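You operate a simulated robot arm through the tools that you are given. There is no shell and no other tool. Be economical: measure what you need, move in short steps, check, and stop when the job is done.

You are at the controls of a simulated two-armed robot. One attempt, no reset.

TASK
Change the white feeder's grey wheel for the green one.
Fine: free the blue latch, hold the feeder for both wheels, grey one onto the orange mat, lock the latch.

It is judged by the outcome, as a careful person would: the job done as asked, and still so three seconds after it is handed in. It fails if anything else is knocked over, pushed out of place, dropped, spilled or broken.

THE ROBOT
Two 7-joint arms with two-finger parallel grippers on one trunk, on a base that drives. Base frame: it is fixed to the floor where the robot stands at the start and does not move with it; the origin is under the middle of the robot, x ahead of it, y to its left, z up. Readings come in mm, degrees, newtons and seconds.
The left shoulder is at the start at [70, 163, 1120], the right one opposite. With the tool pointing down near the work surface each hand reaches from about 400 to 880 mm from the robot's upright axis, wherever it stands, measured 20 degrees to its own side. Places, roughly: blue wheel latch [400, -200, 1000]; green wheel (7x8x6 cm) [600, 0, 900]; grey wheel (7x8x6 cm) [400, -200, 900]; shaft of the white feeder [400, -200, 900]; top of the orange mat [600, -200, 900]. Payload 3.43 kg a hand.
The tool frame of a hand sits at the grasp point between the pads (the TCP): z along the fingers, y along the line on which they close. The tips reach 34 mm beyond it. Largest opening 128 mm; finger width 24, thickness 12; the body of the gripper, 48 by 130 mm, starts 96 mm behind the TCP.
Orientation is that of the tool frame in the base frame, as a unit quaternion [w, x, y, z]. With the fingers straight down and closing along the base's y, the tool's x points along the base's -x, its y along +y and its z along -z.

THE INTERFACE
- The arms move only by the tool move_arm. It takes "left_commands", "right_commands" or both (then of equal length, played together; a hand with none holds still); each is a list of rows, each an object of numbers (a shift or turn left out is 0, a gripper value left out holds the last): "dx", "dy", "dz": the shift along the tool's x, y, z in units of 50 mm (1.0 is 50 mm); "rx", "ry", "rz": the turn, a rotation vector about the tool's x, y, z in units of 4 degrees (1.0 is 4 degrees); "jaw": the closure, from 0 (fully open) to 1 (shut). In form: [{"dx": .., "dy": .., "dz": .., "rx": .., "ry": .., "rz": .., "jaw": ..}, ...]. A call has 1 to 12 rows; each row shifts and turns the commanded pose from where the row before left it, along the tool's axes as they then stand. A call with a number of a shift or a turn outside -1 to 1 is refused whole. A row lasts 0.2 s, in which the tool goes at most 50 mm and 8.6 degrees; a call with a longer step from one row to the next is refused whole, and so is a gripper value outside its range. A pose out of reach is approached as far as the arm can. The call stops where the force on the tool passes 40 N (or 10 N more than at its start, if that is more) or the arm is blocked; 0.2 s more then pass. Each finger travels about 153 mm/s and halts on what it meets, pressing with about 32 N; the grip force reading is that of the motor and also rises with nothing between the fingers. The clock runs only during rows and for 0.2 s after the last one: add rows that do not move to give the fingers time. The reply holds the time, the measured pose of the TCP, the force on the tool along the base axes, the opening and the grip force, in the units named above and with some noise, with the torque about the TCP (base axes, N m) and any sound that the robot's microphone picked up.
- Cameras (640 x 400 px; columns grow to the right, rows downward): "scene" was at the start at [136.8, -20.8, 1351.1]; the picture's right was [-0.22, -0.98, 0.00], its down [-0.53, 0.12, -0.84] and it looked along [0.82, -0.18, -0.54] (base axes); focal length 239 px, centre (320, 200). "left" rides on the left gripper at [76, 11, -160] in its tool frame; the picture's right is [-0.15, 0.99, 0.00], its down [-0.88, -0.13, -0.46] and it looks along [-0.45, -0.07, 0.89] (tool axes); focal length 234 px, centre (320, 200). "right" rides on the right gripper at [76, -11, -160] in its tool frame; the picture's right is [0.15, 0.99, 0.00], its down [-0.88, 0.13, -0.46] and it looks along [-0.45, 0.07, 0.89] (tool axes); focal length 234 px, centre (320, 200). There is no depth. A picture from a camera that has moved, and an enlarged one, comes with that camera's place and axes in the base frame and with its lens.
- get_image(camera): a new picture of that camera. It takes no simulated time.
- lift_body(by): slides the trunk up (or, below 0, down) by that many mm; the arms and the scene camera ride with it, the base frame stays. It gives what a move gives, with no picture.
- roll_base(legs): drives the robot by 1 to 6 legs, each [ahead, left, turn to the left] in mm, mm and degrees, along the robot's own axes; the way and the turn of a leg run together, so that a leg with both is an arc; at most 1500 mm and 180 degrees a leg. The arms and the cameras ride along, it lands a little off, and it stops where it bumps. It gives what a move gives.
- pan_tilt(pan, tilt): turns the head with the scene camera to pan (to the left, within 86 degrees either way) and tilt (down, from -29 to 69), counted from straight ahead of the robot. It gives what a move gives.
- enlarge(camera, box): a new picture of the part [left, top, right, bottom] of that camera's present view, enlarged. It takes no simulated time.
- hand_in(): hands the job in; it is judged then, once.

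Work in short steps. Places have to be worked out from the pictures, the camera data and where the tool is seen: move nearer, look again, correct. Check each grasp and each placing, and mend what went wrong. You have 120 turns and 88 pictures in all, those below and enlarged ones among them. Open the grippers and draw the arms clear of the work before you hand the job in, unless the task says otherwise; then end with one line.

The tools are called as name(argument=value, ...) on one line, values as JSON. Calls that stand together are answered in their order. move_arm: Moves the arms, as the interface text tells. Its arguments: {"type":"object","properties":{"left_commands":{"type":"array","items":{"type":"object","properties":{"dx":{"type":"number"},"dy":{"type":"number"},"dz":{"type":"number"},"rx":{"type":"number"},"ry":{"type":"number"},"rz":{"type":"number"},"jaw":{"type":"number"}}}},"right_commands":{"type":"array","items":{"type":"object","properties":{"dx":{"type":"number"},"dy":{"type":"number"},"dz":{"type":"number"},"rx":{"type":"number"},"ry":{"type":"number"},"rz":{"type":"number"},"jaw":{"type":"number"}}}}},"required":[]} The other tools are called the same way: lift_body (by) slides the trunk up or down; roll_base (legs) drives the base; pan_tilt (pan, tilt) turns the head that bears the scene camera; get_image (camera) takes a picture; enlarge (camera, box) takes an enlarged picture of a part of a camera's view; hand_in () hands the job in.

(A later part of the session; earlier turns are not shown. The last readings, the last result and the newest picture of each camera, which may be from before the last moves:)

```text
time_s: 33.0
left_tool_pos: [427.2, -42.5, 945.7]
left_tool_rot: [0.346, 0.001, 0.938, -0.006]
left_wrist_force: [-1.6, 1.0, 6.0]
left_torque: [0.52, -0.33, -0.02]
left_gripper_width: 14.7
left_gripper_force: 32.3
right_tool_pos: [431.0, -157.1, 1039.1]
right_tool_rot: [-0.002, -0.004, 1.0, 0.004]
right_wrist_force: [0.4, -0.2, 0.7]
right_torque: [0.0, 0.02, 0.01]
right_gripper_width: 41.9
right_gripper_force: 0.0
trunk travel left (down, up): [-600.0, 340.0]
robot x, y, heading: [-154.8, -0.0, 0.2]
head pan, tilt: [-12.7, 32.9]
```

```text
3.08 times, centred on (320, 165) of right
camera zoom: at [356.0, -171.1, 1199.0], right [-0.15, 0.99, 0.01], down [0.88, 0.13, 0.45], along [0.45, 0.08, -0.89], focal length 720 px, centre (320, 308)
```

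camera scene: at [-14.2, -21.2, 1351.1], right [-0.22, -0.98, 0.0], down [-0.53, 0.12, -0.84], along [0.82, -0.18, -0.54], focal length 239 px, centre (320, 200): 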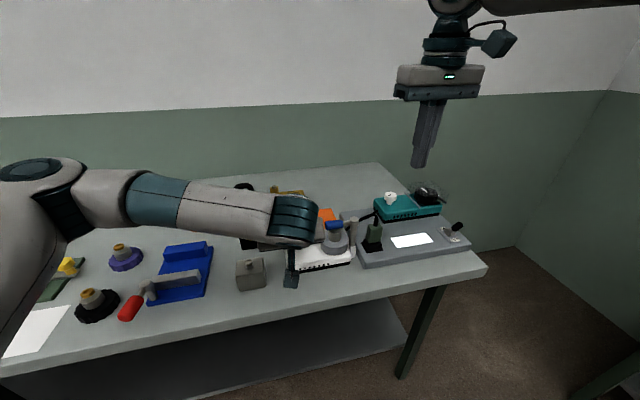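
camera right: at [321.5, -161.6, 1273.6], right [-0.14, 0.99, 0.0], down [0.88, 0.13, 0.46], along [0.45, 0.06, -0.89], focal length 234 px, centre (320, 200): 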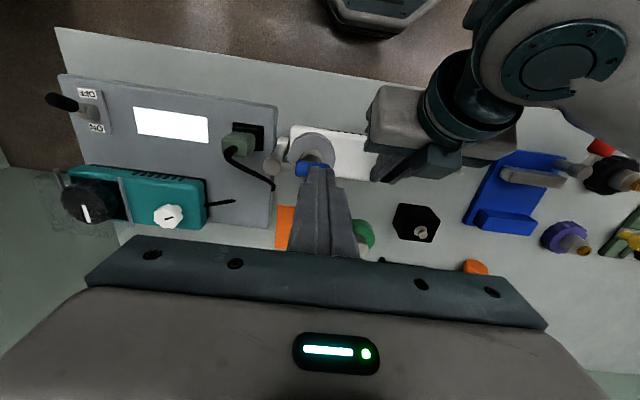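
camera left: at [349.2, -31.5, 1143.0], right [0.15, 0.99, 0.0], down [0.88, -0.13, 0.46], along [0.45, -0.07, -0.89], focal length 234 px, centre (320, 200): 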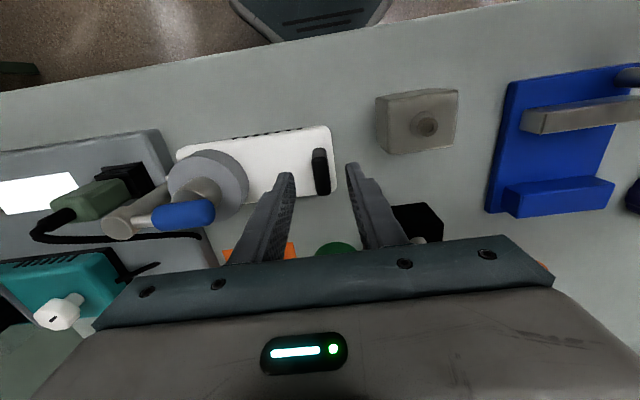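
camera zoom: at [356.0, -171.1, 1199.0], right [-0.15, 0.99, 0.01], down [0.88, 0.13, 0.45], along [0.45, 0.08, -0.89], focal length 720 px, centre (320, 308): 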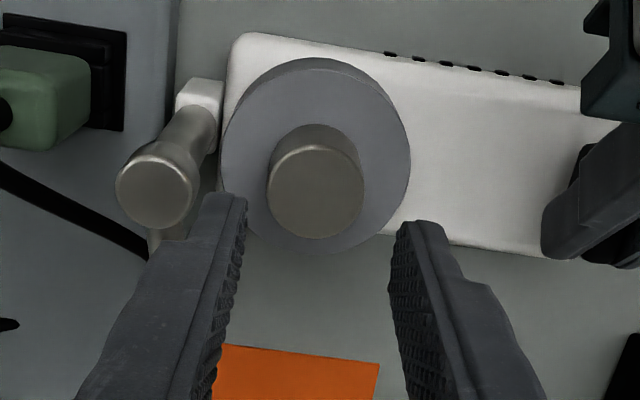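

Centred over the knob. Lower to z≈978 in small rows.

move_arm(right_commands=[{"dz": 0.3, "dy": -0.01}, {"dz": 0.3}, {"dz": 0.3}, {"dz": 0.16}, {"dz": 0.16}, {}])

enlarge(camera="right", box=[220, 100, 420, 230])

enlarge(camera="scene", box=[280, 160, 400, 260])

```text
time_s: 34.4
left_tool_pos: [428.5, -42.8, 945.4]
left_tool_rot: [0.346, 0.0, 0.938, -0.006]
left_wrist_force: [-0.7, 0.3, 6.0]
left_torque: [0.55, -0.4, 0.0]
left_gripper_width: 14.7
left_gripper_force: 32.3
right_tool_pos: [431.3, -157.0, 979.0]
right_tool_rot: [-0.002, -0.004, 1.0, 0.003]
right_wrist_force: [-0.7, -0.5, -1.1]
right_torque: [-0.02, 0.0, 0.03]
right_gripper_width: 41.9
right_gripper_force: 0.0
trunk travel left (down, up): [-600.0, 340.0]
robot x, y, heading: [-151.2, -0.6, -0.0]
head pan, tilt: [-12.7, 32.9]
```

```text
3.08 times, centred on (320, 165) of right
camera zoom: at [355.6, -171.2, 1138.5], right [-0.16, 0.99, 0.01], down [0.88, 0.13, 0.45], along [0.45, 0.08, -0.89], focal length 720 px, centre (320, 308)
```

zoom: 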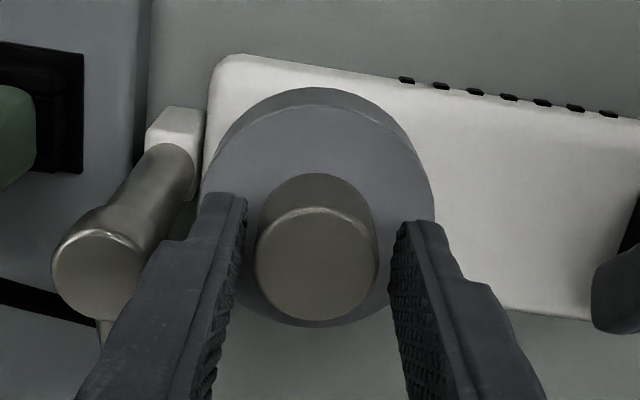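

```text
4.00 times, centred on (340, 210) of scene
camera zoom: at [-14.7, -20.8, 1351.2], right [-0.22, -0.98, 0.0], down [-0.53, 0.12, -0.84], along [0.82, -0.18, -0.54], focal length 954 px, centre (240, 160)
```

zoom: 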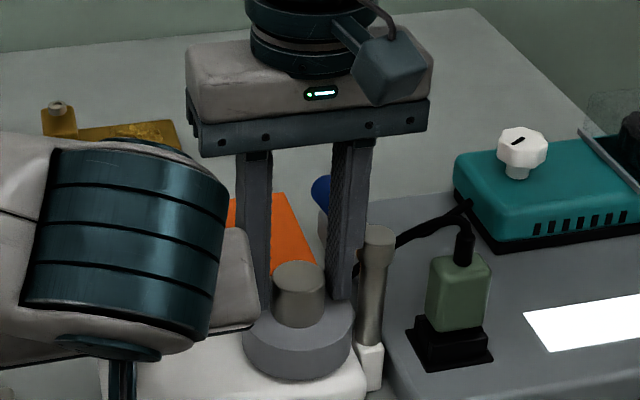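

Straddling the knob well. Lower 5 mm more and close.

move_arm(right_commands=[{"dz": 0.1}, {"jaw": 0.8}, {"jaw": 1}, {"jaw": 1}, {"jaw": 1}])

```text
time_s: 35.6
left_tool_pos: [427.7, -44.0, 944.3]
left_tool_rot: [0.346, 0.0, 0.938, -0.005]
left_wrist_force: [-0.6, 6.6, 5.6]
left_torque: [0.46, -0.52, -0.12]
left_gripper_width: 14.8
left_gripper_force: 31.8
right_tool_pos: [430.7, -159.2, 974.1]
right_tool_rot: [-0.003, -0.004, 1.0, 0.004]
right_wrist_force: [2.2, -11.0, 4.7]
right_torque: [-0.68, -0.18, -0.03]
right_gripper_width: 32.7
right_gripper_force: 31.7
trunk travel left (down, up): [-600.0, 340.0]
robot x, y, heading: [-152.1, -1.8, 0.1]
head pan, tilt: [-12.7, 32.9]
```

Knob gripped (32.7 mm). I relieve the sideways force and pull up slowly.

move_arm(right_commands=[{"dy": -0.02}, {"dz": -0.1}, {"dz": -0.1}, {"dz": -0.1}, {}])

enlarge(camera="scene", box=[280, 160, 400, 260])

```text
time_s: 36.8
left_tool_pos: [426.2, -41.7, 945.0]
left_tool_rot: [0.345, 0.0, 0.939, -0.006]
left_wrist_force: [-0.2, 0.0, 6.8]
left_torque: [0.46, -0.44, -0.03]
left_gripper_width: 14.8
left_gripper_force: 32.2
right_tool_pos: [431.4, -158.1, 987.7]
right_tool_rot: [-0.002, -0.004, 1.0, 0.004]
right_wrist_force: [0.8, -0.4, -1.2]
right_torque: [-0.05, -0.01, 0.02]
right_gripper_width: 32.7
right_gripper_force: 31.7
trunk travel left (down, up): [-600.0, 340.0]
robot x, y, heading: [-148.9, -0.5, -0.0]
head pan, tilt: [-12.7, 32.9]
```

```text
4.00 times, centred on (340, 210) of scene
camera zoom: at [-14.5, -20.8, 1351.2], right [-0.22, -0.98, 0.0], down [-0.53, 0.12, -0.84], along [0.82, -0.18, -0.54], focal length 954 px, centre (240, 160)
```

zoom: 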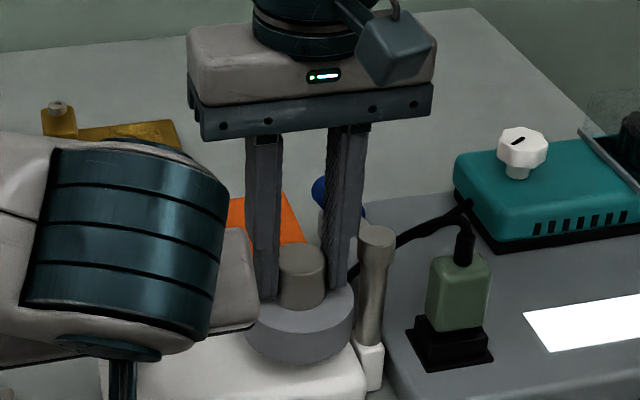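

The wheel rises with the gripper. I keep lifting straight up by 50 mm.

move_arm(right_commands=[{"dz": -0.2}, {"dz": -0.2}, {"dz": -0.2}, {"dz": -0.2}, {"dz": -0.2}, {}])

enlarge(camera="scene", box=[280, 160, 400, 260])

```text
time_s: 38.2
left_tool_pos: [427.5, -42.1, 945.2]
left_tool_rot: [0.345, 0.001, 0.938, -0.006]
left_wrist_force: [0.4, 0.3, 6.5]
left_torque: [0.48, -0.37, -0.06]
left_gripper_width: 14.5
left_gripper_force: 32.6
right_tool_pos: [431.7, -159.4, 1037.9]
right_tool_rot: [-0.002, -0.004, 1.0, 0.003]
right_wrist_force: [-0.1, -0.7, -1.9]
right_torque: [0.0, 0.01, 0.0]
right_gripper_width: 32.7
right_gripper_force: 32.3
trunk travel left (down, up): [-600.0, 340.0]
robot x, y, heading: [-150.8, -1.6, -0.0]
head pan, tilt: [-12.7, 32.9]
```

```text
4.00 times, centred on (340, 210) of scene
camera zoom: at [-14.6, -21.0, 1351.2], right [-0.22, -0.98, 0.0], down [-0.53, 0.12, -0.84], along [0.82, -0.18, -0.54], focal length 954 px, centre (240, 160)
```

zoom: 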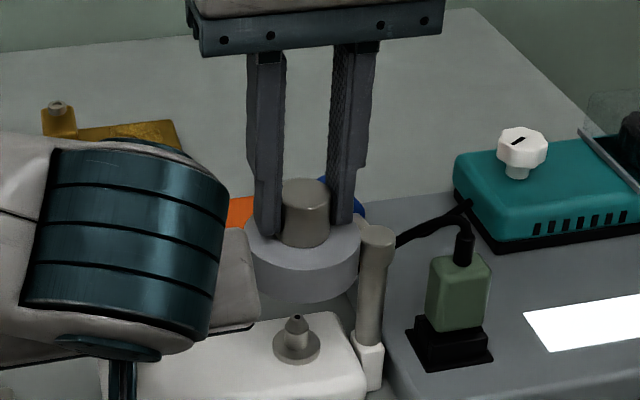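

Wheel is off; shaft visible. I rise 15 mm and shift +y a bit to clear the lever, then check.

move_arm(right_commands=[{"dz": -0.2}, {"dz": -0.1, "dy": 0.1}, {"dy": 0.12}, {}])

```text
time_s: 39.2
left_tool_pos: [427.3, -43.2, 945.2]
left_tool_rot: [0.345, 0.0, 0.939, -0.006]
left_wrist_force: [-0.4, -1.4, 6.2]
left_torque: [0.47, -0.35, -0.01]
left_gripper_width: 14.8
left_gripper_force: 31.6
right_tool_pos: [429.3, -150.0, 1053.0]
right_tool_rot: [0.0, -0.005, 1.0, 0.005]
right_wrist_force: [0.7, 0.4, -0.8]
right_torque: [0.03, 0.0, 0.01]
right_gripper_width: 32.6
right_gripper_force: 32.1
right hand out of reach, approached as far as the arm can: row 3
trunk travel left (down, up): [-600.0, 340.0]
robot x, y, heading: [-154.0, -1.0, -0.0]
head pan, tilt: [-12.7, 32.9]
```

Clear of the lever by ~10 mm sideways. Move +x half-way with a small rise.

move_arm(right_commands=[{"dx": -0.4, "dz": -0.1}, {"dx": -0.4, "dz": -0.1}, {"dx": -0.4}, {"dx": -0.4}, {}])

enlarge(camera="scene", box=[260, 120, 420, 260])

```text
time_s: 40.4
left_tool_pos: [425.9, -42.9, 946.3]
left_tool_rot: [0.345, 0.0, 0.938, -0.006]
left_wrist_force: [-0.2, 0.0, 5.6]
left_torque: [0.48, -0.31, 0.0]
left_gripper_width: 14.9
left_gripper_force: 32.5
right_tool_pos: [482.7, -188.9, 1058.1]
right_tool_rot: [-0.001, -0.005, 1.0, 0.004]
right_wrist_force: [0.4, -0.1, -0.8]
right_torque: [0.02, 0.05, 0.04]
right_gripper_width: 32.5
right_gripper_force: 32.7
right hand out of reach, approached as far as the arm can: row 1, 2, 3, 4
trunk travel left (down, up): [-600.0, 340.0]
robot x, y, heading: [-150.2, 0.5, -0.2]
head pan, tilt: [-12.7, 32.9]
```

```text
2.86 times, centred on (340, 190) of scene
camera zoom: at [-14.6, -20.9, 1351.2], right [-0.22, -0.98, 0.0], down [-0.53, 0.12, -0.84], along [0.82, -0.18, -0.54], focal length 682 px, centre (263, 229)
```

zoom: 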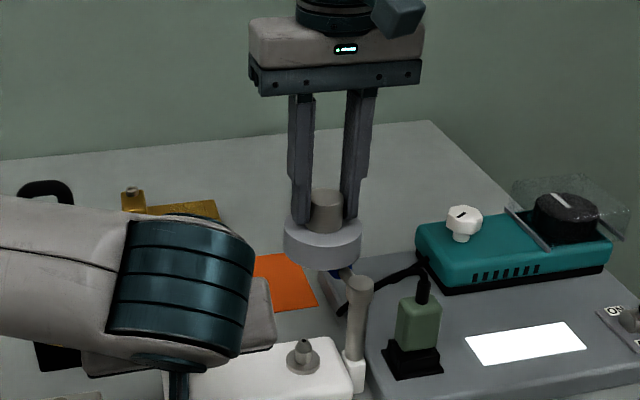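

The right arm cannot go inward here, so it drifted to y=-189 above the lever. I raise it, release the feeder with the left hand and lift that clear, so that the base can be shifted left.

move_arm(right_commands=[{"dz": -0.3}, {"dz": -0.3}, {"dz": -0.3}, {"dz": -0.3}, {"dz": -0.3}, {"dz": -0.3}, {}])

move_arm(left_commands=[{"jaw": 0.65}, {"jaw": 0.65}, {"dx": -0.386, "dz": -0.46}, {"dx": -0.386, "dz": -0.46}, {"dx": -0.386, "dz": -0.46}, {"dx": -0.386, "dz": -0.46}, {"dx": -0.386, "dz": -0.46}])

get_image(camera="scene")

```text
time_s: 42.0
left_tool_pos: [426.9, -43.1, 945.6]
left_tool_rot: [0.346, 0.0, 0.938, -0.006]
left_wrist_force: [-0.8, -0.8, 4.6]
left_torque: [0.48, -0.31, 0.0]
left_gripper_width: 14.7
left_gripper_force: 32.1
right_tool_pos: [472.9, -199.7, 1130.5]
right_tool_rot: [-0.001, -0.005, 1.0, 0.004]
right_wrist_force: [0.3, -0.3, -0.6]
right_torque: [-0.04, -0.02, -0.01]
right_gripper_width: 32.8
right_gripper_force: 31.5
right hand out of reach, approached as far as the arm can: row 2, 4, 5, 6
trunk travel left (down, up): [-600.0, 340.0]
robot x, y, heading: [-149.3, -0.2, -0.0]
head pan, tilt: [-12.7, 32.9]
```

```text
time_s: 43.6
left_tool_pos: [424.5, -40.9, 1094.6]
left_tool_rot: [0.346, 0.0, 0.938, -0.006]
left_wrist_force: [0.2, 0.0, 0.2]
left_torque: [-0.03, 0.02, 0.02]
left_gripper_width: 44.7
left_gripper_force: 0.0
right_tool_pos: [473.3, -198.4, 1130.0]
right_tool_rot: [-0.001, -0.004, 1.0, 0.005]
right_wrist_force: [0.3, -0.4, -1.7]
right_torque: [0.02, -0.05, 0.01]
right_gripper_width: 32.7
right_gripper_force: 32.3
trunk travel left (down, up): [-600.0, 340.0]
robot x, y, heading: [-151.1, 2.9, -0.0]
head pan, tilt: [-12.7, 32.9]
```

```text
48 pictures are left
camera scene: at [-14.5, -20.9, 1351.1], right [-0.22, -0.98, 0.0], down [-0.53, 0.12, -0.84], along [0.82, -0.18, -0.54], focal length 239 px, centre (320, 200)
```

scene: 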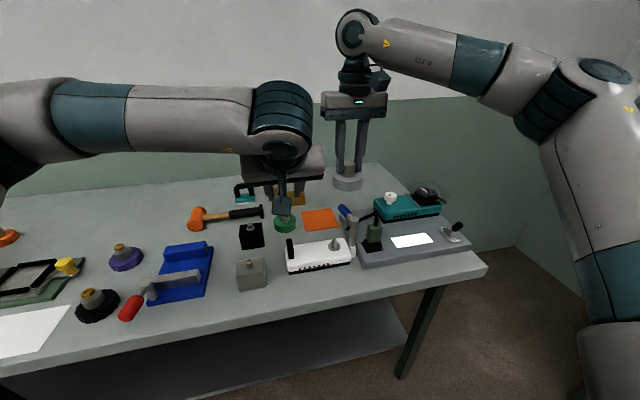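

Shift the base 100 mm ahead and 200 mm left (all held high) so the mat and the green wheel lie well inside the right arm's reach.

roll_base(legs=[[0, 200, 0], [100, 0, 0]])

move_arm(right_commands=[{"dy": -0.6, "dx": -0.1}, {"dy": -0.6, "dx": -0.1}, {"dy": -0.6, "dx": -0.15}, {"dy": -0.6, "dx": -0.15}, {"dy": -0.6, "dx": -0.2}, {}])

get_image(camera="scene")

get_image(camera="right")

```text
time_s: 46.0
left_tool_pos: [525.2, 157.4, 1095.5]
left_tool_rot: [0.345, 0.001, 0.938, -0.006]
left_wrist_force: [0.0, -0.6, -0.8]
left_torque: [-0.01, 0.01, 0.01]
left_gripper_width: 45.0
left_gripper_force: 0.0
right_tool_pos: [572.2, -0.1, 1130.3]
right_tool_rot: [-0.001, -0.003, 1.0, 0.004]
right_wrist_force: [0.5, -0.2, -0.5]
right_torque: [0.0, -0.01, 0.01]
right_gripper_width: 32.8
right_gripper_force: 32.0
trunk travel left (down, up): [-600.0, 340.0]
robot x, y, heading: [-51.8, 198.7, -0.1]
head pan, tilt: [-12.7, 32.9]
```

```text
time_s: 47.4
left_tool_pos: [524.2, 157.6, 1095.4]
left_tool_rot: [0.346, 0.001, 0.938, -0.007]
left_wrist_force: [-0.3, 0.1, -0.2]
left_torque: [-0.02, 0.0, 0.0]
left_gripper_width: 44.8
left_gripper_force: 0.0
right_tool_pos: [608.6, -150.4, 1129.1]
right_tool_rot: [-0.002, -0.004, 1.0, 0.004]
right_wrist_force: [0.1, 0.2, -0.4]
right_torque: [-0.01, -0.02, -0.02]
right_gripper_width: 32.7
right_gripper_force: 32.1
trunk travel left (down, up): [-600.0, 340.0]
robot x, y, heading: [-51.1, 198.3, -0.2]
head pan, tilt: [-12.7, 32.9]
```

```text
47 pictures are left
camera scene: at [84.8, 179.1, 1351.2], right [-0.22, -0.98, 0.0], down [-0.53, 0.12, -0.84], along [0.82, -0.19, -0.54], focal length 239 px, centre (320, 200)
```

scene: 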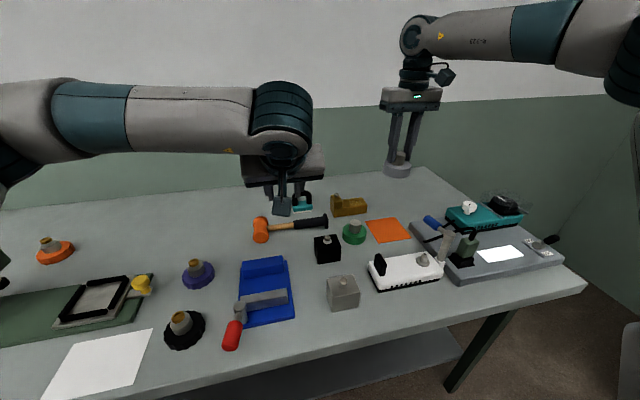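

```text
46 pictures are left
camera right: at [532.9, -164.2, 1289.2], right [-0.15, 0.99, 0.01], down [0.88, 0.13, 0.45], along [0.45, 0.08, -0.89], focal length 234 px, centre (320, 200)
```

right: 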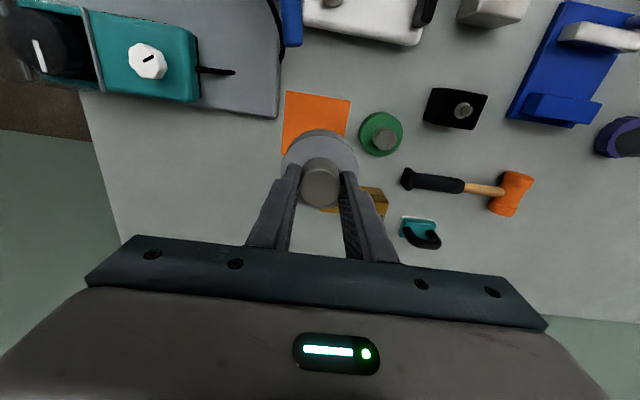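

Mat spans about x 557–667, y -213…-104, centre (612,-159). I lower the grey wheel to just above it.

move_arm(right_commands=[{"dy": -0.17, "dx": -0.07, "dz": 0.3}, {"dz": 0.7}, {"dz": 0.7}, {"dz": 0.7}, {"dz": 0.7}, {"dz": 0.4}, {"dz": 0.2}, {}])

enlarge(camera="scene", box=[320, 170, 460, 270])

```text
time_s: 49.2
left_tool_pos: [524.9, 157.2, 1095.1]
left_tool_rot: [0.345, 0.001, 0.938, -0.006]
left_wrist_force: [0.0, 0.6, 0.4]
left_torque: [-0.01, 0.02, -0.04]
left_gripper_width: 45.0
left_gripper_force: 0.1
right_tool_pos: [610.7, -157.8, 942.4]
right_tool_rot: [-0.001, -0.004, 1.0, 0.004]
right_wrist_force: [0.3, 0.4, -0.9]
right_torque: [0.03, 0.01, 0.0]
right_gripper_width: 32.6
right_gripper_force: 31.9
trunk travel left (down, up): [-600.0, 340.0]
robot x, y, heading: [-53.0, 199.1, -0.1]
head pan, tilt: [-12.7, 32.9]
```

```text
4.00 times, centred on (390, 220) of scene
camera zoom: at [85.1, 178.7, 1351.1], right [-0.22, -0.98, 0.0], down [-0.53, 0.12, -0.84], along [0.82, -0.19, -0.54], focal length 954 px, centre (40, 120)
```

zoom: 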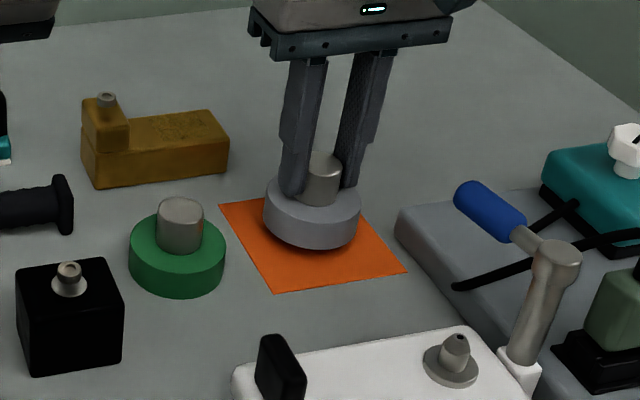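

Above the mat centre. Lower in 3 mm rows until contact.

move_arm(right_commands=[{"dz": 0.06}, {"dz": 0.06}, {"dz": 0.06}, {"dz": 0.04}, {}])

```text
time_s: 50.4
left_tool_pos: [525.9, 156.9, 1093.8]
left_tool_rot: [0.345, 0.001, 0.939, -0.006]
left_wrist_force: [-0.2, 0.0, -0.2]
left_torque: [-0.02, 0.04, 0.04]
left_gripper_width: 44.6
left_gripper_force: 0.0
right_tool_pos: [612.4, -156.8, 931.7]
right_tool_rot: [-0.002, -0.003, 1.0, 0.006]
right_wrist_force: [-0.4, -0.3, -1.0]
right_torque: [0.02, -0.01, -0.01]
right_gripper_width: 32.8
right_gripper_force: 31.8
trunk travel left (down, up): [-600.0, 340.0]
robot x, y, heading: [-53.0, 202.7, -0.1]
head pan, tilt: [-12.7, 32.9]
```

move_arm(right_commands=[{"dz": 0.04}, {"dz": 0.04}, {"dz": 0.04}, {}])

```text
time_s: 51.4
left_tool_pos: [525.4, 157.2, 1095.4]
left_tool_rot: [0.345, 0.001, 0.939, -0.007]
left_wrist_force: [0.4, -0.2, -0.6]
left_torque: [0.0, -0.02, 0.02]
left_gripper_width: 44.9
left_gripper_force: 0.0
right_tool_pos: [611.5, -157.0, 927.6]
right_tool_rot: [-0.001, -0.003, 1.0, 0.004]
right_wrist_force: [1.1, -0.9, 6.8]
right_torque: [-0.2, -0.29, 0.0]
right_gripper_width: 32.7
right_gripper_force: 32.9
trunk travel left (down, up): [-600.0, 340.0]
robot x, y, heading: [-54.2, 201.0, -0.2]
head pan, tilt: [-12.7, 32.9]
```

Contact with the mat (6.8 N). Release and rise straight up.

move_arm(right_commands=[{"jaw": 0.65}, {"jaw": 0.62}, {"jaw": 0.62}, {"dz": -0.3}, {"dz": -0.6}, {"dz": -0.6}, {"dz": -0.5}, {}])

enlarge(camera="scene", box=[320, 170, 460, 270])

get_image(camera="right")

```text
time_s: 53.2
left_tool_pos: [525.7, 157.2, 1094.3]
left_tool_rot: [0.344, 0.001, 0.939, -0.006]
left_wrist_force: [-0.3, 0.8, 0.1]
left_torque: [-0.01, 0.0, 0.0]
left_gripper_width: 45.0
left_gripper_force: 0.1
right_tool_pos: [610.3, -157.6, 1024.8]
right_tool_rot: [-0.001, -0.004, 1.0, 0.005]
right_wrist_force: [-0.2, -0.4, 0.3]
right_torque: [-0.02, 0.02, -0.01]
right_gripper_width: 48.6
right_gripper_force: 0.1
trunk travel left (down, up): [-600.0, 340.0]
robot x, y, heading: [-49.6, 198.3, -0.3]
head pan, tilt: [-12.7, 32.9]
```

```text
4.00 times, centred on (390, 220) of scene
camera zoom: at [85.4, 178.5, 1351.1], right [-0.22, -0.98, 0.0], down [-0.53, 0.12, -0.84], along [0.82, -0.19, -0.54], focal length 954 px, centre (40, 120)
```

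zoom: 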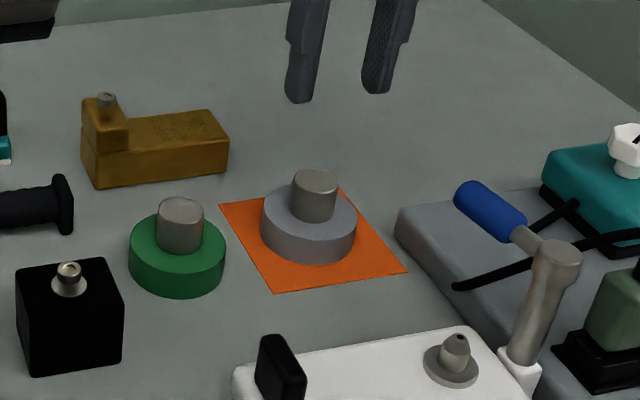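

```text
43 pictures are left
camera right: at [535.5, -171.9, 1186.4], right [-0.15, 0.99, 0.01], down [0.88, 0.13, 0.45], along [0.45, 0.08, -0.89], focal length 234 px, centre (320, 200)
```

right: 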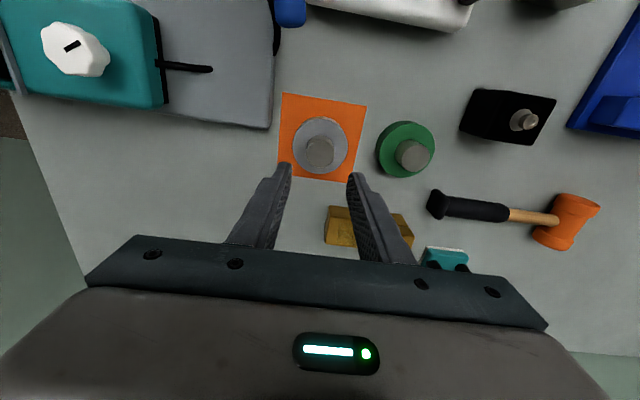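

Grey wheel stands on the mat. Green knob is at about (602,-48); move above it at this height and check.

move_arm(right_commands=[{"dy": 0.55, "dx": 0.04}, {"dy": 0.55, "dx": 0.04}, {"dy": 0.55, "dx": 0.04}, {"dy": 0.54, "dx": 0.04}, {"dz": 0.4}, {}])

enlarge(camera="right", box=[220, 100, 420, 230])

```text
time_s: 54.6
left_tool_pos: [525.8, 158.5, 1095.4]
left_tool_rot: [0.346, 0.001, 0.938, -0.005]
left_wrist_force: [-0.1, 0.3, -0.1]
left_torque: [0.01, 0.01, -0.08]
left_gripper_width: 44.9
left_gripper_force: 0.0
right_tool_pos: [602.4, -49.2, 1008.5]
right_tool_rot: [-0.002, -0.004, 1.0, 0.003]
right_wrist_force: [0.4, 0.2, -1.1]
right_torque: [-0.02, -0.03, 0.0]
right_gripper_width: 48.8
right_gripper_force: 0.1
trunk travel left (down, up): [-600.0, 340.0]
robot x, y, heading: [-52.2, 199.5, 0.0]
head pan, tilt: [-12.7, 32.9]
```

```text
3.08 times, centred on (320, 165) of right
camera zoom: at [527.1, -61.6, 1168.2], right [-0.15, 0.99, 0.01], down [0.88, 0.13, 0.45], along [0.45, 0.08, -0.89], focal length 720 px, centre (320, 308)
```

zoom: 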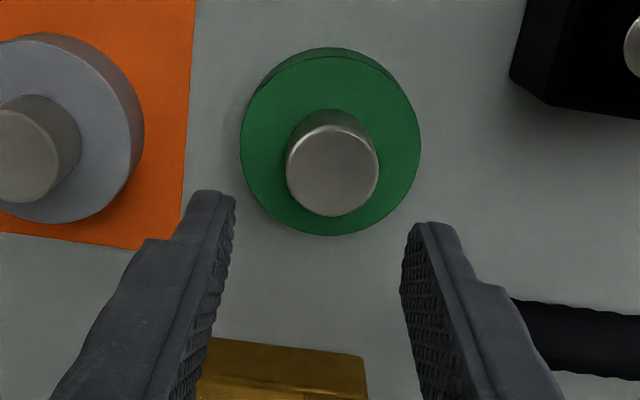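

Knob is about 5 mm to +y. Correct and lower to TCP z≈929.

move_arm(right_commands=[{"dy": 0.1, "dx": 0.04}, {"dz": 0.4}, {"dz": 0.4}, {"dz": 0.4}, {"dz": 0.2}, {"dz": 0.18}, {}])

enlarge(camera="right", box=[220, 100, 420, 230])

```text
time_s: 56.2
left_tool_pos: [524.8, 156.5, 1096.2]
left_tool_rot: [0.346, 0.001, 0.938, -0.007]
left_wrist_force: [-0.3, 0.2, 0.7]
left_torque: [0.01, 0.0, 0.01]
left_gripper_width: 44.8
left_gripper_force: 0.1
right_tool_pos: [599.9, -43.0, 929.1]
right_tool_rot: [-0.002, -0.004, 1.0, 0.004]
right_wrist_force: [-0.1, 0.4, -0.1]
right_torque: [0.03, 0.0, -0.01]
right_gripper_width: 48.6
right_gripper_force: 0.1
trunk travel left (down, up): [-600.0, 340.0]
robot x, y, heading: [-56.3, 198.8, -0.1]
head pan, tilt: [-12.7, 32.9]
```

```text
3.08 times, centred on (320, 165) of right
camera zoom: at [524.7, -56.2, 1089.0], right [-0.15, 0.99, 0.01], down [0.88, 0.13, 0.45], along [0.45, 0.08, -0.89], focal length 720 px, centre (320, 308)
```

zoom: 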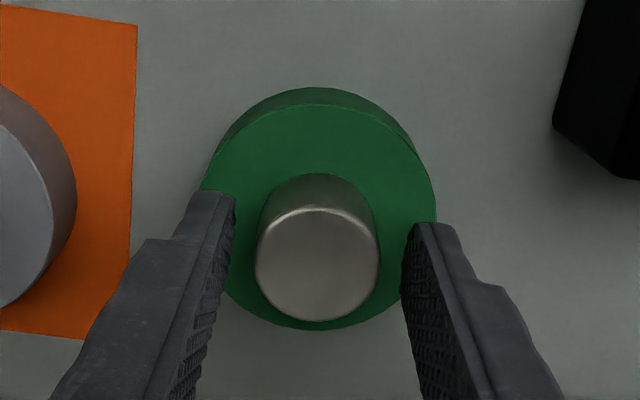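

Same relation as with the grey wheel. Close and lift.

move_arm(right_commands=[{"jaw": 0.8}, {"jaw": 1}, {"jaw": 1}, {"jaw": 1}, {"dz": -0.2}, {"dz": -0.6}, {"dz": -0.8}, {"dz": -0.8}, {"dz": -0.8}, {"dz": -0.8}, {}])

get_image(camera="scene")

```text
time_s: 58.6
left_tool_pos: [525.9, 157.9, 1094.7]
left_tool_rot: [0.345, 0.001, 0.939, -0.006]
left_wrist_force: [0.0, -0.3, 0.1]
left_torque: [-0.02, -0.01, 0.0]
left_gripper_width: 44.9
left_gripper_force: 0.1
right_tool_pos: [601.6, -45.3, 1128.0]
right_tool_rot: [-0.002, -0.003, 1.0, 0.004]
right_wrist_force: [-0.1, 1.4, -1.0]
right_torque: [0.04, 0.02, 0.01]
right_gripper_width: 32.7
right_gripper_force: 32.4
trunk travel left (down, up): [-600.0, 340.0]
robot x, y, heading: [-52.9, 200.4, -0.1]
head pan, tilt: [-12.7, 32.9]
```

```text
40 pictures are left
camera scene: at [85.4, 178.6, 1351.1], right [-0.22, -0.98, 0.0], down [-0.53, 0.12, -0.84], along [0.82, -0.19, -0.54], focal length 239 px, centre (320, 200)
```

scene: 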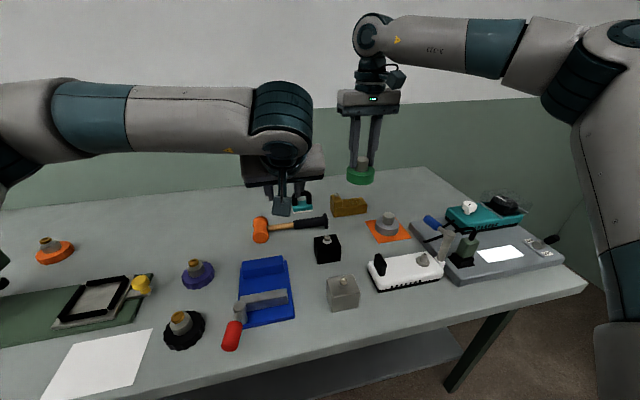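

Green wheel held. Drive back to about (-150, +40), where both hands should reach the feeder.

roll_base(legs=[[-98, 0, 0], [0, -160, 0]])

move_arm(left_commands=[{"dy": -0.4}, {"dy": -0.4}, {}], right_commands=[{"dx": 0.3, "dy": -0.1}, {"dx": 0.3, "dy": -0.1}, {}])

enlarge(camera="scene", box=[260, 150, 440, 280])

get_image(camera="right")

```text
time_s: 60.7
left_tool_pos: [426.8, -1.4, 1094.8]
left_tool_rot: [0.346, 0.001, 0.938, -0.006]
left_wrist_force: [-0.4, 0.0, 0.4]
left_torque: [-0.01, 0.03, 0.02]
left_gripper_width: 44.6
left_gripper_force: 0.1
right_tool_pos: [503.1, -203.7, 1128.9]
right_tool_rot: [-0.002, -0.002, 1.0, 0.004]
right_wrist_force: [1.3, 0.2, -1.5]
right_torque: [0.04, 0.01, 0.02]
right_gripper_width: 32.5
right_gripper_force: 32.4
trunk travel left (down, up): [-600.0, 340.0]
robot x, y, heading: [-148.2, 43.6, -0.2]
head pan, tilt: [-12.7, 32.9]
```

```text
time_s: 61.5
left_tool_pos: [429.2, -41.0, 1095.5]
left_tool_rot: [0.344, 0.001, 0.939, -0.007]
left_wrist_force: [0.5, -0.2, 0.6]
left_torque: [-0.01, 0.04, -0.01]
left_gripper_width: 44.5
left_gripper_force: 0.1
right_tool_pos: [474.0, -213.5, 1126.3]
right_tool_rot: [-0.002, -0.003, 1.0, 0.004]
right_wrist_force: [0.2, 0.3, -0.9]
right_torque: [-0.02, 0.04, 0.01]
right_gripper_width: 32.8
right_gripper_force: 31.9
trunk travel left (down, up): [-600.0, 340.0]
robot x, y, heading: [-147.2, 39.6, 0.2]
head pan, tilt: [-12.7, 32.9]
```

```text
3.08 times, centred on (350, 215) of scene
camera zoom: at [-11.9, 20.2, 1351.0], right [-0.22, -0.97, 0.0], down [-0.53, 0.12, -0.84], along [0.82, -0.19, -0.54], focal length 734 px, centre (228, 154)
```

zoom: 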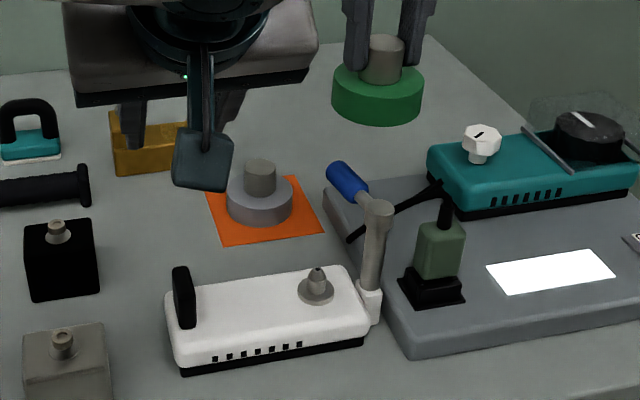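

```text
38 pictures are left
camera right: at [398.3, -227.2, 1287.5], right [-0.15, 0.99, 0.01], down [0.88, 0.13, 0.45], along [0.45, 0.08, -0.89], focal length 234 px, centre (320, 200)
```

right: 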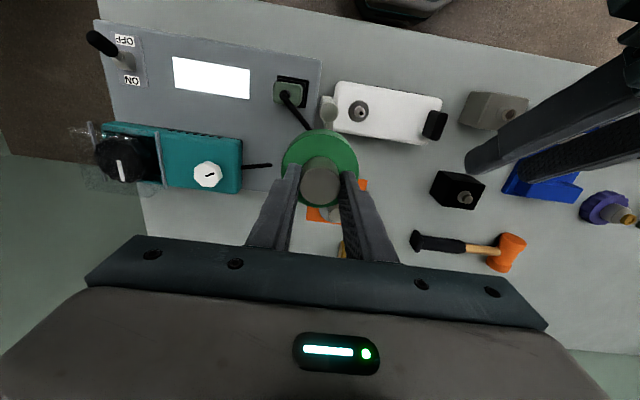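

Lower the left hand onto the feeder handle again and grip.

move_arm(left_commands=[{"dx": 0.4, "dz": 0.45, "dy": -0.03}, {"dx": 0.39, "dz": 0.46}, {"dx": 0.39, "dz": 0.46}, {"dx": 0.39, "dz": 0.46}, {"dx": 0.195, "dz": 0.23}, {"dx": 0.195, "dz": 0.23}, {}, {"jaw": 0.85}, {"jaw": 1}, {"jaw": 1}, {"jaw": 1}])

enlarge(camera="scene", box=[280, 190, 400, 280])

enlarge(camera="right", box=[270, 60, 450, 180])

```text
time_s: 63.9
left_tool_pos: [427.6, -44.7, 944.8]
left_tool_rot: [0.344, 0.001, 0.939, -0.005]
left_wrist_force: [-0.5, 1.0, 0.4]
left_torque: [0.44, -0.01, 0.03]
left_gripper_width: 14.6
left_gripper_force: 32.0
right_tool_pos: [473.6, -213.1, 1127.4]
right_tool_rot: [-0.002, -0.002, 1.0, 0.004]
right_wrist_force: [0.2, 0.1, -0.1]
right_torque: [0.01, 0.02, 0.03]
right_gripper_width: 32.6
right_gripper_force: 31.9
trunk travel left (down, up): [-600.0, 340.0]
robot x, y, heading: [-147.2, 40.6, -0.3]
head pan, tilt: [-12.7, 32.9]
```

```text
4.44 times, centred on (340, 235) of scene
camera zoom: at [-12.7, 19.3, 1351.1], right [-0.22, -0.97, 0.0], down [-0.53, 0.12, -0.84], along [0.82, -0.19, -0.54], focal length 1060 px, centre (231, 44)
```

zoom: 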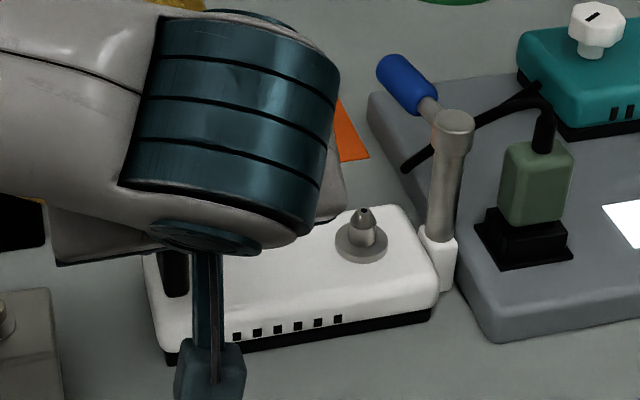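

```text
3.33 times, centred on (360, 120) of right
camera zoom: at [397.6, -228.1, 1287.8], right [-0.15, 0.99, 0.01], down [0.88, 0.13, 0.45], along [0.45, 0.08, -0.89], focal length 781 px, centre (187, 467)
```

zoom: 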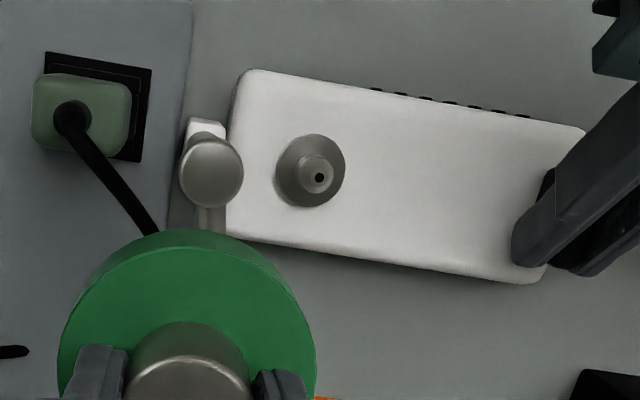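

Shaft tip ≈(431,-160.5,928), consistent with the earlier seated wheel plus the feeder's ~2 mm shift. Move the wheel above it.

move_arm(right_commands=[{"dx": 0.3, "dy": 0.35}, {"dx": 0.3, "dy": 0.35}, {"dx": 0.25, "dy": 0.35}, {}])

```text
time_s: 64.9
left_tool_pos: [425.9, -44.9, 946.2]
left_tool_rot: [0.345, 0.0, 0.939, -0.004]
left_wrist_force: [-0.1, -0.5, -0.4]
left_torque: [0.39, -0.03, 0.01]
left_gripper_width: 14.6
left_gripper_force: 31.9
right_tool_pos: [430.6, -162.4, 1128.3]
right_tool_rot: [-0.003, -0.003, 1.0, 0.004]
right_wrist_force: [-0.5, 0.9, -1.6]
right_torque: [-0.02, 0.01, 0.0]
right_gripper_width: 32.6
right_gripper_force: 31.8
trunk travel left (down, up): [-600.0, 340.0]
robot x, y, heading: [-146.0, 43.7, -0.1]
head pan, tilt: [-12.7, 32.9]
```

Reachable. Correct y by +1.5 and lower to z≈1012 (wheel bottom ~15 mm over the shaft tip), and look.

move_arm(right_commands=[{"dy": 0.035, "dx": -0.01, "dz": 0.4}, {"dz": 0.5}, {"dz": 0.5}, {"dz": 0.5}, {"dz": 0.4}, {}])

enlarge(camera="scene", box=[280, 180, 400, 270])

enlarge(camera="right", box=[220, 60, 420, 230])

```text
time_s: 66.3
left_tool_pos: [427.5, -45.0, 943.8]
left_tool_rot: [0.346, 0.001, 0.938, -0.006]
left_wrist_force: [0.3, -1.4, -0.2]
left_torque: [0.37, -0.06, -0.04]
left_gripper_width: 14.8
left_gripper_force: 32.0
right_tool_pos: [431.2, -158.4, 1011.9]
right_tool_rot: [-0.002, -0.004, 1.0, 0.004]
right_wrist_force: [0.2, -1.1, -1.1]
right_torque: [0.03, 0.01, 0.0]
right_gripper_width: 32.7
right_gripper_force: 32.6
trunk travel left (down, up): [-600.0, 340.0]
robot x, y, heading: [-148.0, 38.9, -0.1]
head pan, tilt: [-12.7, 32.9]
```

```text
4.44 times, centred on (340, 225) of scene
camera zoom: at [-12.3, 19.2, 1351.1], right [-0.22, -0.97, 0.0], down [-0.53, 0.12, -0.84], along [0.82, -0.19, -0.54], focal length 1060 px, centre (231, 89)
```

zoom: 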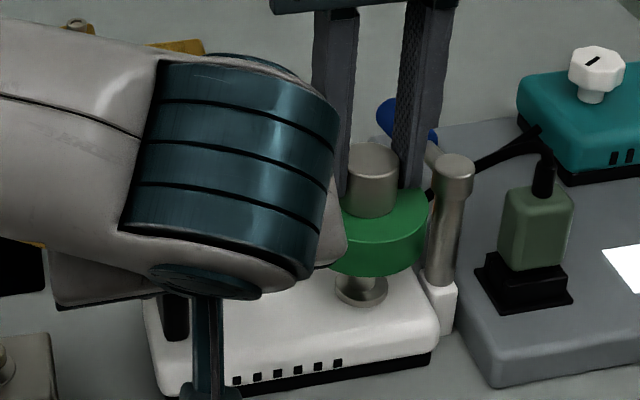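

```text
2.35 times, centred on (320, 145) of right
camera zoom: at [355.3, -173.3, 1173.2], right [-0.15, 0.99, 0.01], down [0.88, 0.13, 0.45], along [0.45, 0.08, -0.89], focal length 551 px, centre (320, 329)
```

zoom: 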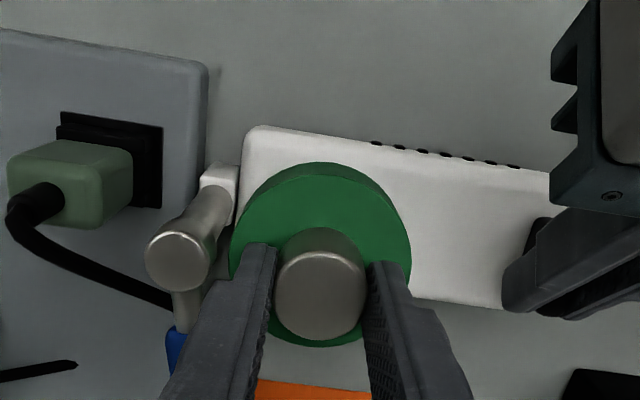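

Need to check lateral alignment of the bore to the shaft; the left hand's camera should see the gap from the side.

get_image(camera="left")

```text
33 pictures are left
camera left: at [265.5, -31.9, 1018.9], right [0.12, 0.99, 0.08], down [0.38, -0.12, 0.92], along [0.92, -0.08, -0.39], focal length 234 px, centre (320, 200)
```

left: 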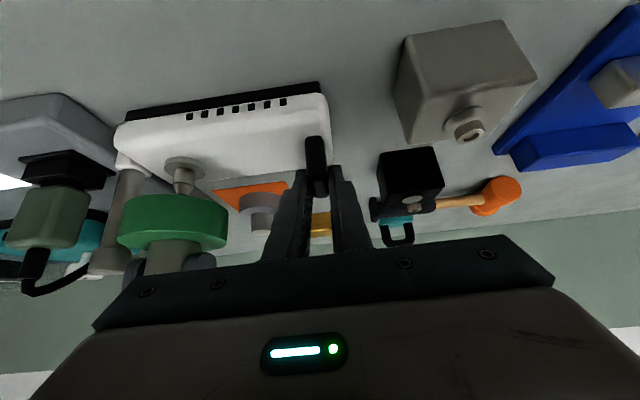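

The left camera sees both shaft and wheel. Enlarge.

enlarge(camera="left", box=[90, 130, 250, 280])

```text
2.67 times, centred on (170, 205) of left
camera zoom: at [265.5, -31.9, 1018.9], right [0.12, 0.99, 0.08], down [0.38, -0.12, 0.92], along [0.92, -0.08, -0.39], focal length 624 px, centre (720, 187)
```

zoom: 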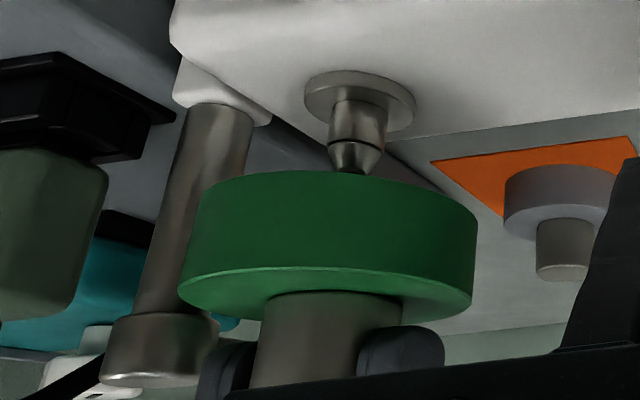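

The wheel axis lines up with the shaft within about 1 mm. Lower onto the tip slowly to z≈992, watching forces.

move_arm(right_commands=[{"dz": 0.1, "dy": 0.01}, {"dz": 0.1}, {"dz": 0.1}, {"dz": 0.1}, {}])

enlarge(camera="left", box=[90, 130, 250, 280])

```text
time_s: 67.5
left_tool_pos: [426.5, -45.2, 945.1]
left_tool_rot: [0.345, 0.0, 0.938, -0.005]
left_wrist_force: [0.3, -1.0, 0.1]
left_torque: [0.38, -0.13, 0.01]
left_gripper_width: 14.7
left_gripper_force: 31.7
right_tool_pos: [430.2, -158.8, 993.1]
right_tool_rot: [-0.002, -0.002, 1.0, 0.004]
right_wrist_force: [0.0, 0.7, -1.1]
right_torque: [0.01, 0.0, 0.03]
right_gripper_width: 32.6
right_gripper_force: 32.1
trunk travel left (down, up): [-600.0, 340.0]
robot x, y, heading: [-151.0, 41.9, -0.2]
head pan, tilt: [-12.7, 32.9]
```

```text
2.67 times, centred on (170, 205) of left
camera zoom: at [265.4, -31.9, 1018.9], right [0.12, 0.99, 0.08], down [0.38, -0.12, 0.92], along [0.92, -0.08, -0.39], focal length 624 px, centre (720, 187)
```

zoom: 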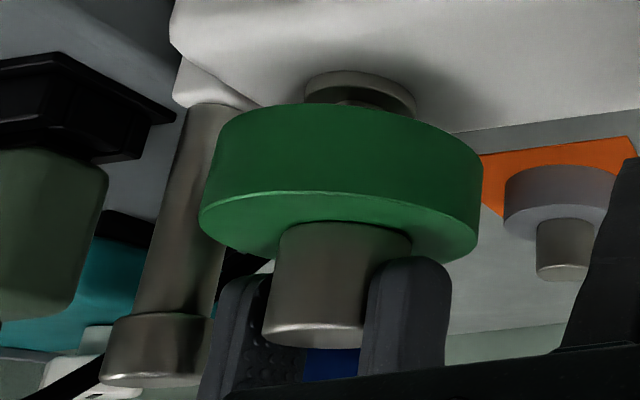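

No resistance, still aligned. Continue down in small rows.

move_arm(right_commands=[{"dz": 0.08}, {"dz": 0.08}, {"dz": 0.08}, {"dz": 0.06}, {}])

```text
time_s: 68.7
left_tool_pos: [426.1, -44.7, 945.6]
left_tool_rot: [0.345, 0.001, 0.939, -0.005]
left_wrist_force: [0.2, 9.7, 0.4]
left_torque: [0.45, 0.11, 0.02]
left_gripper_width: 14.6
left_gripper_force: 31.5
right_tool_pos: [431.0, -159.8, 978.6]
right_tool_rot: [-0.002, -0.003, 1.0, 0.004]
right_wrist_force: [-0.4, -11.9, 1.2]
right_torque: [-0.7, 0.03, -0.01]
right_gripper_width: 32.7
right_gripper_force: 31.8
trunk travel left (down, up): [-600.0, 340.0]
robot x, y, heading: [-150.0, 40.6, 0.1]
head pan, tilt: [-12.7, 32.9]
```

The bore is on the shaft (12 N sideways, shaft ~1 mm toward -y). Relieve and continue down till seated.

move_arm(right_commands=[{"dy": -0.03}, {"dz": 0.05}, {"dz": 0.05}, {"dz": 0.05}, {}])

enlarge(camera="left", box=[90, 130, 250, 280])

```text
time_s: 69.9
left_tool_pos: [426.2, -43.3, 945.1]
left_tool_rot: [0.345, 0.001, 0.939, -0.005]
left_wrist_force: [1.0, 7.5, -7.7]
left_torque: [0.77, -0.14, 0.42]
left_gripper_width: 14.9
left_gripper_force: 32.1
right_tool_pos: [431.0, -159.1, 971.6]
right_tool_rot: [0.0, -0.003, 1.0, 0.005]
right_wrist_force: [3.1, -10.1, 24.7]
right_torque: [-0.69, -0.19, 0.0]
right_gripper_width: 32.9
right_gripper_force: 31.8
trunk travel left (down, up): [-600.0, 340.0]
robot x, y, heading: [-150.1, 42.6, -0.2]
head pan, tilt: [-12.7, 32.9]
```

```text
2.67 times, centred on (170, 205) of left
camera zoom: at [264.6, -31.3, 1019.1], right [0.12, 0.99, 0.09], down [0.38, -0.12, 0.92], along [0.92, -0.08, -0.39], focal length 624 px, centre (720, 187)
```

zoom: 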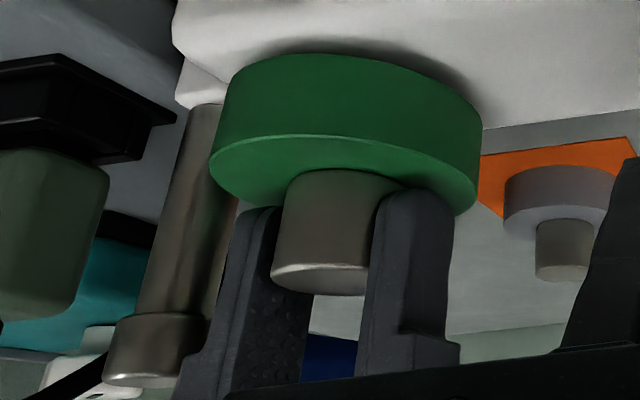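

Seated (25 N upward reaction). Release the knob and rise.

move_arm(right_commands=[{"dz": -0.03}, {"jaw": 0.68}, {"jaw": 0.68}, {"jaw": 0.68}, {"dz": -0.3}, {"dz": -0.4}, {"dz": -0.5}, {}])

enlarge(camera="left", box=[90, 130, 250, 280])

enlarge(camera="right", box=[220, 80, 420, 230])

```text
time_s: 71.7
left_tool_pos: [426.4, -46.4, 945.5]
left_tool_rot: [0.345, 0.001, 0.939, -0.006]
left_wrist_force: [-1.5, 0.6, -0.1]
left_torque: [0.37, 0.15, -0.01]
left_gripper_width: 14.7
left_gripper_force: 32.1
right_tool_pos: [431.8, -160.8, 1033.3]
right_tool_rot: [-0.002, -0.003, 1.0, 0.005]
right_wrist_force: [-1.0, 0.9, 0.3]
right_torque: [0.01, 0.01, -0.05]
right_gripper_width: 40.8
right_gripper_force: 0.0
trunk travel left (down, up): [-600.0, 340.0]
robot x, y, heading: [-147.7, 38.1, 0.0]
head pan, tilt: [-12.7, 32.9]
```

```text
2.67 times, centred on (170, 205) of left
camera zoom: at [265.3, -31.8, 1019.0], right [0.12, 0.99, 0.08], down [0.38, -0.12, 0.92], along [0.92, -0.08, -0.39], focal length 624 px, centre (720, 187)
```

zoom: 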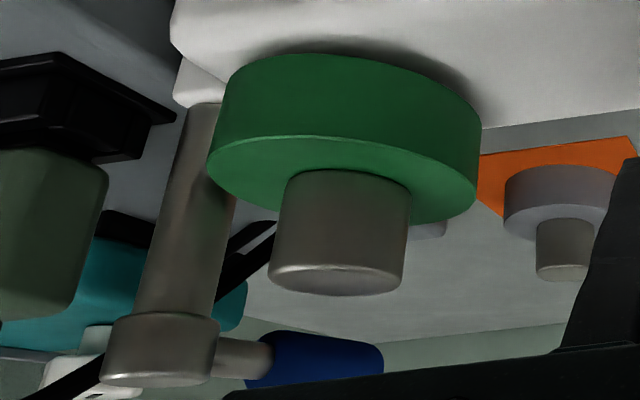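

```text
2.67 times, centred on (320, 155) of right
camera zoom: at [356.1, -174.2, 1194.0], right [-0.15, 0.99, 0.01], down [0.88, 0.13, 0.45], along [0.45, 0.08, -0.89], focal length 624 px, centre (320, 320)
```

zoom: 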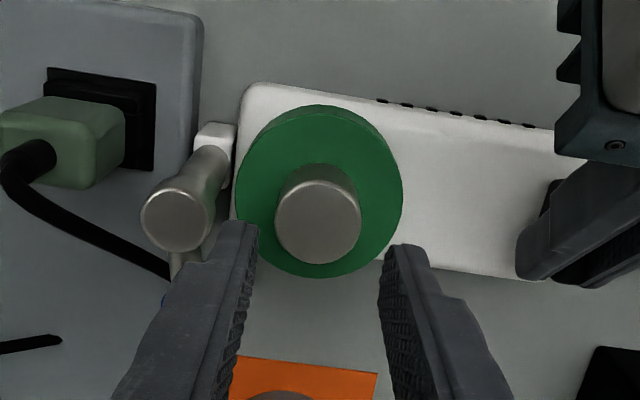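

Green wheel is well seated. Now lock the latch: raise, close fingers, and go to the far (−y) side of the open lever.

move_arm(right_commands=[{"dz": -0.5, "jaw": 1}, {"jaw": 1, "dx": -0.5}, {"jaw": 1, "dx": -0.4, "dy": -0.4}, {"dx": -0.3, "dy": -0.6}, {"dy": -0.65}, {}])

get_image(camera="right")

enlarge(camera="scene", box=[300, 150, 440, 260])

```text
time_s: 73.1
left_tool_pos: [426.6, -45.0, 945.0]
left_tool_rot: [0.345, 0.001, 0.939, -0.006]
left_wrist_force: [0.1, -0.9, -0.2]
left_torque: [0.49, 0.1, 0.01]
left_gripper_width: 14.7
left_gripper_force: 32.4
right_tool_pos: [491.4, -244.7, 1056.5]
right_tool_rot: [-0.002, -0.003, 1.0, 0.004]
right_wrist_force: [0.3, 0.2, -0.2]
right_torque: [0.03, -0.03, -0.02]
right_gripper_width: 0.0
right_gripper_force: 31.7
trunk travel left (down, up): [-600.0, 340.0]
robot x, y, heading: [-150.0, 42.4, -0.1]
head pan, tilt: [-12.7, 32.9]
```

```text
27 pictures are left
camera right: at [416.4, -256.4, 1217.6], right [-0.15, 0.99, 0.01], down [0.88, 0.13, 0.45], along [0.45, 0.08, -0.89], focal length 234 px, centre (320, 200)
```

right: 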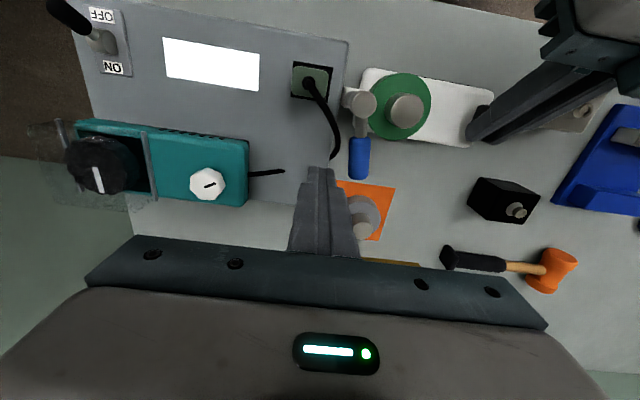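

```text
3.64 times, centred on (370, 205) of scene
camera zoom: at [-12.4, 19.7, 1351.1], right [-0.22, -0.97, 0.0], down [-0.53, 0.12, -0.84], along [0.82, -0.19, -0.54], focal length 868 px, centre (138, 182)
```

zoom: 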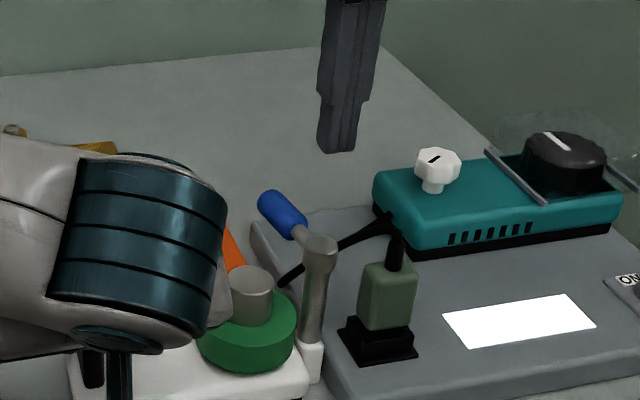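

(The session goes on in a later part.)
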